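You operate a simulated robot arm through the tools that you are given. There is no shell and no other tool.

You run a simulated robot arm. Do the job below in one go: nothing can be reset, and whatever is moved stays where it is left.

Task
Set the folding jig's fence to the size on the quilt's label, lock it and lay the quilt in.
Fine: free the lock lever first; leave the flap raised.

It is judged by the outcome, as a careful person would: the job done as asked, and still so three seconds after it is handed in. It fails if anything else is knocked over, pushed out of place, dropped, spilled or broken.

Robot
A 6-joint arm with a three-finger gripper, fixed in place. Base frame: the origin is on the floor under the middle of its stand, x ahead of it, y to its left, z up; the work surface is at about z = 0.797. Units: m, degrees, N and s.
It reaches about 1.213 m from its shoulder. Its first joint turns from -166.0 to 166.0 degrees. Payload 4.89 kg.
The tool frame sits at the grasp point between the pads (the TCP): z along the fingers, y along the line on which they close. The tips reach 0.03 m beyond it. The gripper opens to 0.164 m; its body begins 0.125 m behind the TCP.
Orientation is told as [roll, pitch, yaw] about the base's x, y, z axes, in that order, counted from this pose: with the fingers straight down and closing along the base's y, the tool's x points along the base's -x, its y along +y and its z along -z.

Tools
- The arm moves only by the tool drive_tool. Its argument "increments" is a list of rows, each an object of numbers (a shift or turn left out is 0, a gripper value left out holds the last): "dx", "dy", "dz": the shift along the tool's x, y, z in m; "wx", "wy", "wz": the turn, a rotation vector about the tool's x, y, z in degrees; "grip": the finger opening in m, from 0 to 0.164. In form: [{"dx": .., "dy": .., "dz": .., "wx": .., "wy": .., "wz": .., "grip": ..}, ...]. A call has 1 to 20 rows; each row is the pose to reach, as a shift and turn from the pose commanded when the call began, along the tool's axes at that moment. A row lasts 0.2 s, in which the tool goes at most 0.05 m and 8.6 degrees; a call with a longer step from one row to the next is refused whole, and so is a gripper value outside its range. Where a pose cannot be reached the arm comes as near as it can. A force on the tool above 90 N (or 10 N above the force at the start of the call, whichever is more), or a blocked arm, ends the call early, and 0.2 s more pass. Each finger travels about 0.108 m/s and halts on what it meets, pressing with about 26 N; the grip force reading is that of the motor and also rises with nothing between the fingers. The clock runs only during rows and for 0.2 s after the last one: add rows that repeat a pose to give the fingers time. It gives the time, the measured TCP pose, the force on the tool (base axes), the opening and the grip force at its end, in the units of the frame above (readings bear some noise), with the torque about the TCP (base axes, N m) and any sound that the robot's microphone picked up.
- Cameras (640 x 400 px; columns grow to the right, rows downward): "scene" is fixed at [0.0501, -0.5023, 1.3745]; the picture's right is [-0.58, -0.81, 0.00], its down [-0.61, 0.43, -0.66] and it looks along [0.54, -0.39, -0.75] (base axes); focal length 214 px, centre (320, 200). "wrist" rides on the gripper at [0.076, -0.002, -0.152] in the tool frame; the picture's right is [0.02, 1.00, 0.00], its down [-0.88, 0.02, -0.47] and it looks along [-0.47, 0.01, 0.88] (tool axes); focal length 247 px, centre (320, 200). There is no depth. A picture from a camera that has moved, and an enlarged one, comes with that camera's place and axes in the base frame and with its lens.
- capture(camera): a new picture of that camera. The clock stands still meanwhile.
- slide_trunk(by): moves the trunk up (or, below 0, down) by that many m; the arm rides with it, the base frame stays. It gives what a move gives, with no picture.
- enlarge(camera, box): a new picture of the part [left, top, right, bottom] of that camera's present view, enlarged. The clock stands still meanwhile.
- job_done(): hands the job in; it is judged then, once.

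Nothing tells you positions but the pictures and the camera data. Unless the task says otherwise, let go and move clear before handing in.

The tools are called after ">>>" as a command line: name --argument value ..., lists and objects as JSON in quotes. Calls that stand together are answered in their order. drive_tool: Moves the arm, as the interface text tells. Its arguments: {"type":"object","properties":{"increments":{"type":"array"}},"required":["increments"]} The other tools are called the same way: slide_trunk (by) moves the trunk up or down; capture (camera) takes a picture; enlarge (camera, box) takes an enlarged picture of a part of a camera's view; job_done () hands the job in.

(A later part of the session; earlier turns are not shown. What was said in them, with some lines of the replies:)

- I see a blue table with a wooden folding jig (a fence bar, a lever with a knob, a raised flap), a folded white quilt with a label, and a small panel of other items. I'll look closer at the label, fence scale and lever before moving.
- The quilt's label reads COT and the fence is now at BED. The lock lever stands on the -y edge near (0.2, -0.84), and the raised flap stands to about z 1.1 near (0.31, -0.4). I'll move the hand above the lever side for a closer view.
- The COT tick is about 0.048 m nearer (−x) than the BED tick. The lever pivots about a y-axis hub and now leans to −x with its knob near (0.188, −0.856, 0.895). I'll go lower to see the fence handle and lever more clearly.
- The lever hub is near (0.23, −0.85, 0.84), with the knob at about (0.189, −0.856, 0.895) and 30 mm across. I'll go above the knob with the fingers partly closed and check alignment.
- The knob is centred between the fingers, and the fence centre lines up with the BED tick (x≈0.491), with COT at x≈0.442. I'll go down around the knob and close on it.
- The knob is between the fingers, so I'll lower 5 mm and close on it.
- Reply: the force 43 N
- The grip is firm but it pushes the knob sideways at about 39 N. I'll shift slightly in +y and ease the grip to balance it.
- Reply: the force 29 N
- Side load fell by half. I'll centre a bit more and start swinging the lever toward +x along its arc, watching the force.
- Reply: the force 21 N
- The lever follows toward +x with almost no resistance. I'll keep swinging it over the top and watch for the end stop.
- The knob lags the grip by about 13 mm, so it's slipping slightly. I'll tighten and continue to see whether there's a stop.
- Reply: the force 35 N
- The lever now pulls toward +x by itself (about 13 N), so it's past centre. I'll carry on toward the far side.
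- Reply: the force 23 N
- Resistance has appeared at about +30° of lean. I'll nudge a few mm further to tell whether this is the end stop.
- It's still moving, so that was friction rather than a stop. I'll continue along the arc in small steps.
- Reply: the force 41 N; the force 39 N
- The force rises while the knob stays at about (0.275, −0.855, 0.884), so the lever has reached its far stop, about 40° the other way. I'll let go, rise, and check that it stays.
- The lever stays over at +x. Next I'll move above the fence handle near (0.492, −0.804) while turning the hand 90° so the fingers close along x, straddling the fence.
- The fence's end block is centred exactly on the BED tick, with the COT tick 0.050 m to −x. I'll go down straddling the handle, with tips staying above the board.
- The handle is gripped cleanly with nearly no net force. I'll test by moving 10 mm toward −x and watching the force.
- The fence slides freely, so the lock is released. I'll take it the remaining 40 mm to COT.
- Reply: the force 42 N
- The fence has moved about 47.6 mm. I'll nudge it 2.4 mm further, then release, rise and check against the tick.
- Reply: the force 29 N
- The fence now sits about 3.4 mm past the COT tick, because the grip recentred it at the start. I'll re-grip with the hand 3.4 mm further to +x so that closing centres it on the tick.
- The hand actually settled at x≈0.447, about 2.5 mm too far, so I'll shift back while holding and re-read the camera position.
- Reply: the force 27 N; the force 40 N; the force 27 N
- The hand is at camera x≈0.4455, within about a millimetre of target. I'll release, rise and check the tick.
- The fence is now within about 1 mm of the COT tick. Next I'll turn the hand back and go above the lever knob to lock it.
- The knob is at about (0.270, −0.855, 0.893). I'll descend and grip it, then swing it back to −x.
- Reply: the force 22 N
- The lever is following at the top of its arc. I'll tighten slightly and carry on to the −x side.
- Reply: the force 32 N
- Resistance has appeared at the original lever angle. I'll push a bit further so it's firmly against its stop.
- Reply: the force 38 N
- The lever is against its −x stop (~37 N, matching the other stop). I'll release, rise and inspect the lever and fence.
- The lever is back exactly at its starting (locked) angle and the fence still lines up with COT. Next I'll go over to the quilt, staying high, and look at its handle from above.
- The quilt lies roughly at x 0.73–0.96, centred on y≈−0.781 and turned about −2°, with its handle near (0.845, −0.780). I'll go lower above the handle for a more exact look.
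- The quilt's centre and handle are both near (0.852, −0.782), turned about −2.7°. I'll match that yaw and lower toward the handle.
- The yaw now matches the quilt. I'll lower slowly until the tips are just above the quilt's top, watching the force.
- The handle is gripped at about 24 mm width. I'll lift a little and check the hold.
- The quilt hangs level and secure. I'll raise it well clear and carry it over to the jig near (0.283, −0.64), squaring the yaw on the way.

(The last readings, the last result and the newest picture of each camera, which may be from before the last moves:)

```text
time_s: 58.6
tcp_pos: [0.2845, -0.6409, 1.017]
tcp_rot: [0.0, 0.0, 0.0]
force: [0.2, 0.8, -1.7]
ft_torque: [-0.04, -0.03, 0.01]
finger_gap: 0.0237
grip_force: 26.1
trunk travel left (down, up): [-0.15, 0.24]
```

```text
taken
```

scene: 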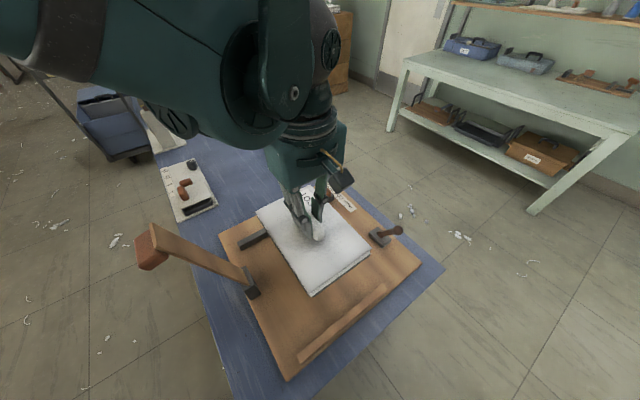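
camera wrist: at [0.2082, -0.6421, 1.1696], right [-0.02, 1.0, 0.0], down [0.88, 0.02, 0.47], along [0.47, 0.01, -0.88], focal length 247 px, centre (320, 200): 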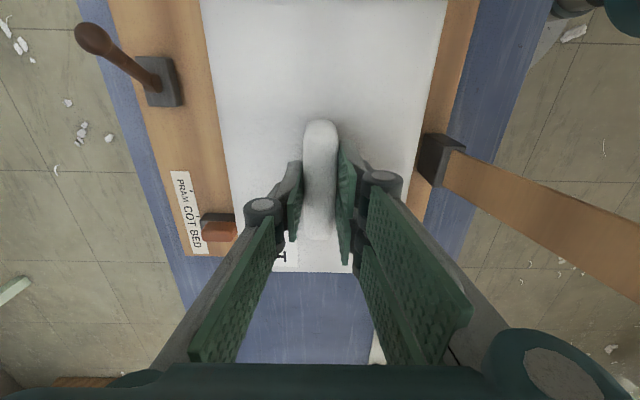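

The quilt is over the jig with roughly equal room to the fence and the front ledge. I'll lower in steps, watching the arm's clearance to the flap.

>>> drive_tool --increments '[{"dz": 0.025}, {"dz": 0.05}, {"dz": 0.075}, {"dz": 0.095}, {"dz": 0.105}, {"dz": 0.105}]'

>>> capture --camera "wrist"

>>> capture --camera "scene"

```text
time_s: 60.0
tcp_pos: [0.2826, -0.6411, 0.9112]
tcp_rot: [0.0, 0.0, 0.0]
force: [-0.3, -0.1, -2.3]
ft_torque: [-0.01, 0.0, 0.01]
finger_gap: 0.0238
grip_force: 26.4
trunk travel left (down, up): [-0.15, 0.24]
```

```text
taken
camera wrist: at [0.2063, -0.643, 1.0634], right [-0.02, 1.0, 0.0], down [0.88, 0.02, 0.47], along [0.47, 0.01, -0.88], focal length 247 px, centre (320, 200)
```

wrist: 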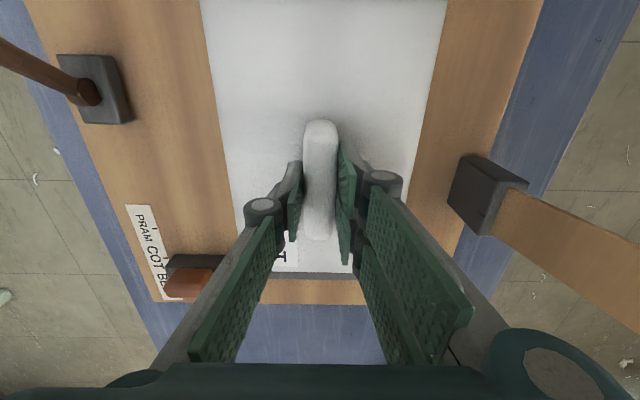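

```text
taken
```

scene: 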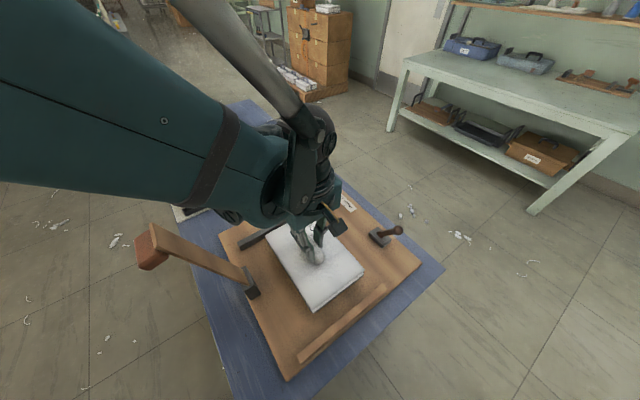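

Clearance to the flap is good and the fence and lever are untouched. I'll lower further in small steps until the quilt touches down.

>>> drive_tool --increments '[{"dz": 0.01}, {"dz": 0.02}, {"dz": 0.028}, {"dz": 0.032}, {"dz": 0.032}]'

>>> enlarge --camera "scene" --box '[230, 180, 430, 330]'

>>> capture --camera "wrist"

```text
time_s: 61.2
tcp_pos: [0.2822, -0.6405, 0.8812]
tcp_rot: [0.0, 0.0, 0.0]
force: [1.1, 0.2, -1.8]
ft_torque: [-0.02, 0.04, -0.03]
finger_gap: 0.0235
grip_force: 26.1
trunk travel left (down, up): [-0.15, 0.24]
```

```text
2.67 times, centred on (330, 255) of scene
camera zoom: at [0.0501, -0.5023, 1.3745], right [-0.58, -0.81, 0.0], down [-0.61, 0.43, -0.66], along [0.54, -0.39, -0.75], focal length 572 px, centre (293, 53)
```

zoom: 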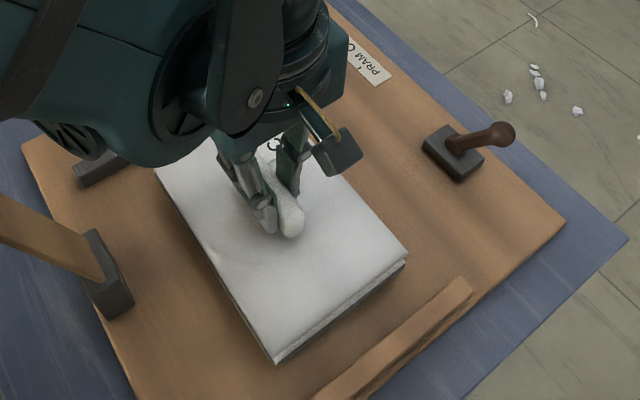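

```text
taken
camera wrist: at [0.2067, -0.6427, 1.0332], right [-0.02, 1.0, 0.0], down [0.88, 0.02, 0.47], along [0.47, 0.01, -0.88], focal length 247 px, centre (320, 200)
```

wrist: 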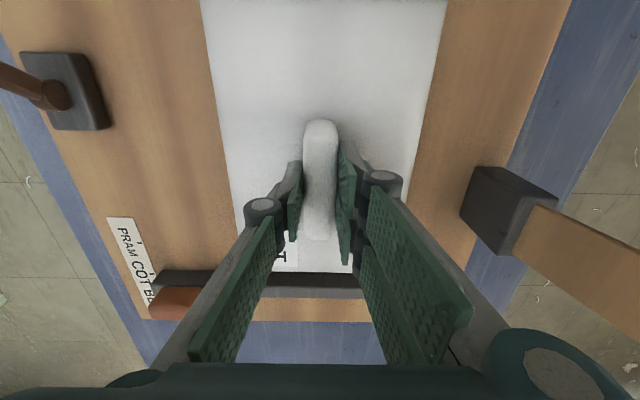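

The quilt sits about 43 mm from the fence and 45 mm from the ledge, square to both. Lowering the last centimetre gently.

>>> drive_tool --increments '[{"dz": 0.003}, {"dz": 0.006}, {"dz": 0.008}, {"dz": 0.008}]'

>>> enlarge --camera "scene" --box '[270, 220, 390, 310]'

```text
time_s: 62.2
tcp_pos: [0.2814, -0.64, 0.8741]
tcp_rot: [-0.2, -0.1, 0.1]
force: [-1.7, -3.0, 21.7]
ft_torque: [0.03, 0.21, 0.0]
finger_gap: 0.0238
grip_force: 26.3
trunk travel left (down, up): [-0.15, 0.24]
```

```text
4.44 times, centred on (330, 265) of scene
camera zoom: at [0.0501, -0.5023, 1.3745], right [-0.58, -0.81, 0.0], down [-0.61, 0.43, -0.66], along [0.54, -0.39, -0.75], focal length 953 px, centre (276, -89)
```

zoom: 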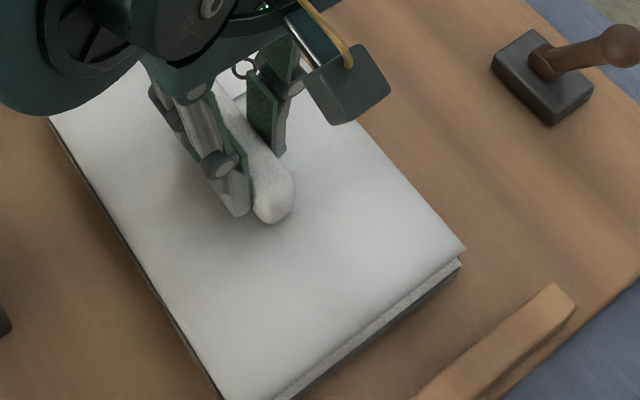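

The quilt has touched down (21 N up at TCP z 0.874). I'll ease off slightly, open the fingers and rise straight up.

>>> drive_tool --increments '[{"dz": -0.002}, {"dz": -0.002}, {"dz": -0.002, "grip": 0.035}, {"dz": -0.002, "grip": 0.055}, {"dz": -0.002, "grip": 0.07}, {"dz": -0.02, "grip": 0.07}, {"dz": -0.05}, {"dz": -0.09}, {"dz": -0.13}, {"dz": -0.13}]'

>>> capture --camera "wrist"

>>> capture --camera "scene"

```text
time_s: 64.4
tcp_pos: [0.2816, -0.644, 1.0041]
tcp_rot: [0.0, -0.1, 0.0]
force: [-0.6, -0.3, 0.0]
ft_torque: [-0.01, -0.03, 0.02]
finger_gap: 0.0698
grip_force: 0.0
trunk travel left (down, up): [-0.15, 0.24]
```

```text
taken
camera wrist: at [0.2066, -0.6464, 1.1571], right [-0.02, 1.0, 0.0], down [0.88, 0.02, 0.47], along [0.47, 0.01, -0.88], focal length 247 px, centre (320, 200)
```

wrist: 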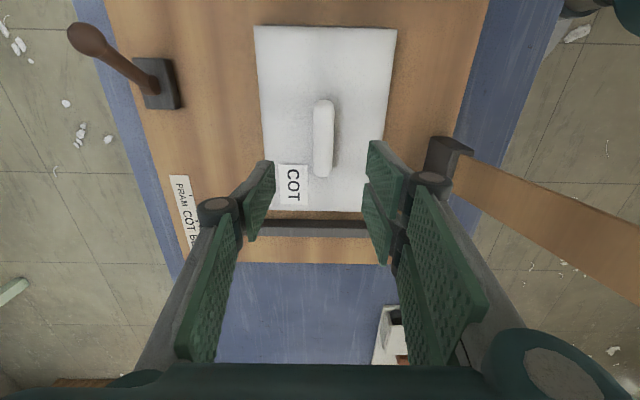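

```text
taken
```

scene: 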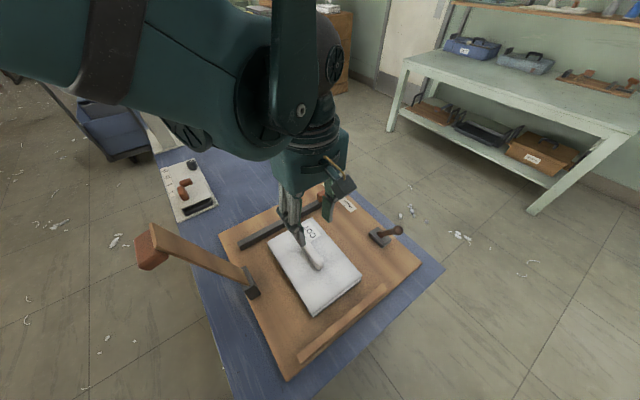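

The quilt lies flat and square between the ledge and the fence, with the flap still raised. I'll rise clear and check the fence tick and lever a last time.

>>> drive_tool --increments '[{"dz": -0.04}, {"dz": -0.08}, {"dz": -0.12, "dy": -0.03}, {"dz": -0.15, "dy": -0.07}, {"dz": -0.15, "dy": -0.11}, {"dz": -0.15, "dy": -0.15}, {"dz": -0.15, "dy": -0.19}, {"dz": -0.15, "dy": -0.2}, {"dz": -0.15, "dy": -0.2}]'

>>> capture --camera "wrist"

>>> capture --camera "scene"

```text
time_s: 66.4
tcp_pos: [0.2866, -0.8406, 1.1507]
tcp_rot: [0.0, 0.0, 0.1]
force: [0.2, -0.6, -1.1]
ft_torque: [0.06, 0.03, 0.06]
finger_gap: 0.0701
grip_force: 0.0
trunk travel left (down, up): [-0.15, 0.24]
```

```text
taken
camera wrist: at [0.2106, -0.8423, 1.3038], right [-0.02, 1.0, 0.0], down [0.88, 0.02, 0.47], along [0.47, 0.01, -0.88], focal length 247 px, centre (320, 200)
```

wrist: 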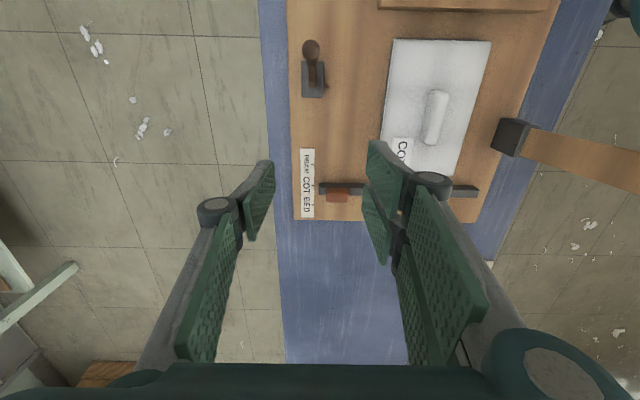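

```text
taken
```

scene: 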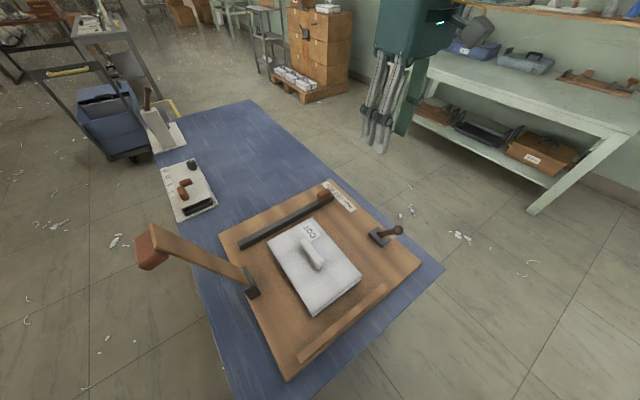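

>>> enlarge --camera "wrist" --box '[280, 130, 400, 230]'

>>> enlarge --camera "wrist" --box '[280, 0, 560, 220]'

>>> enlarge --camera "scene" --box '[220, 170, 430, 320]'

```text
4.00 times, centred on (340, 180) of wrist
camera zoom: at [0.2106, -0.8423, 1.3038], right [-0.02, 1.0, 0.0], down [0.88, 0.02, 0.47], along [0.47, 0.01, -0.88], focal length 988 px, centre (240, 280)
```

zoom: 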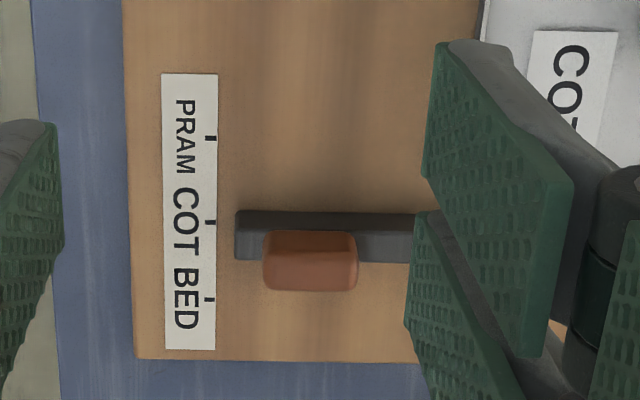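

```text
1.82 times, centred on (420, 110) of wrist
camera zoom: at [0.2106, -0.8423, 1.3038], right [-0.02, 1.0, 0.0], down [0.88, 0.02, 0.47], along [0.47, 0.01, -0.88], focal length 449 px, centre (138, 364)
```

zoom: 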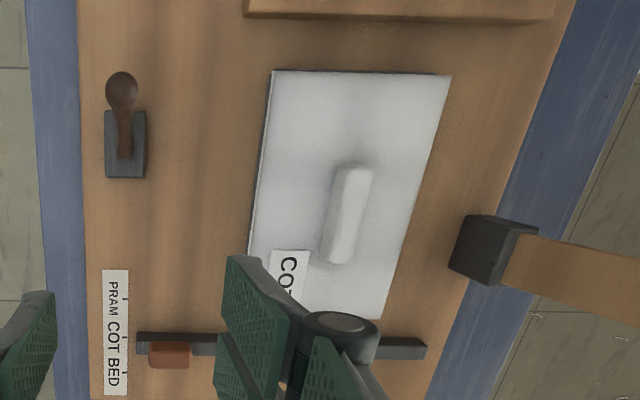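

```text
2.67 times, centred on (325, 245) of scene
camera zoom: at [0.0501, -0.5023, 1.3745], right [-0.58, -0.81, 0.0], down [-0.61, 0.43, -0.66], along [0.54, -0.39, -0.75], focal length 572 px, centre (307, 80)
```

zoom: 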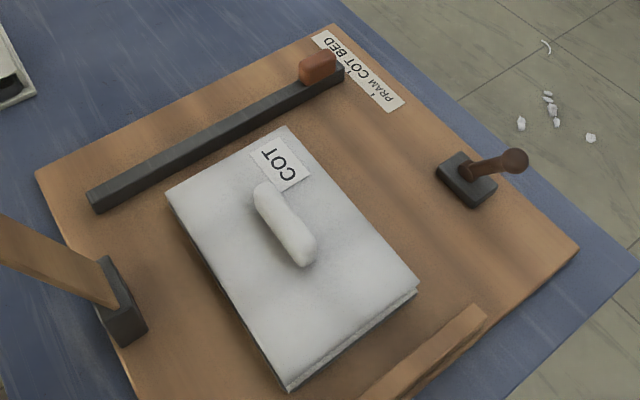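

The final views show everything in place:
- **Fence:** centred on the COT tick.
- **Lever:** back at its locked angle.
- **Quilt:** flat and square between the ledge and the fence.
- **Flap:** still raised.

The hand is clear, so I'm handing the job in.

>>> job_done

```text
The job is handed in.
```

The fence is set to COT, as the quilt's label says. The lever is back in its locked position, and the quilt lies flat and square in the jig. The flap is still raised, and I saw nothing else moved.

- **Fence:** I freed the lever first, then slid the fence from BED to COT. It sits within about 1 mm of the COT tick.
- **Lock:** The lever is back at the angle it started from, against its stop. I did not push on the fence afterwards to test that it holds.
- **Quilt:** It rests midway between the front ledge and the fence, with about 4 cm to spare at each end.
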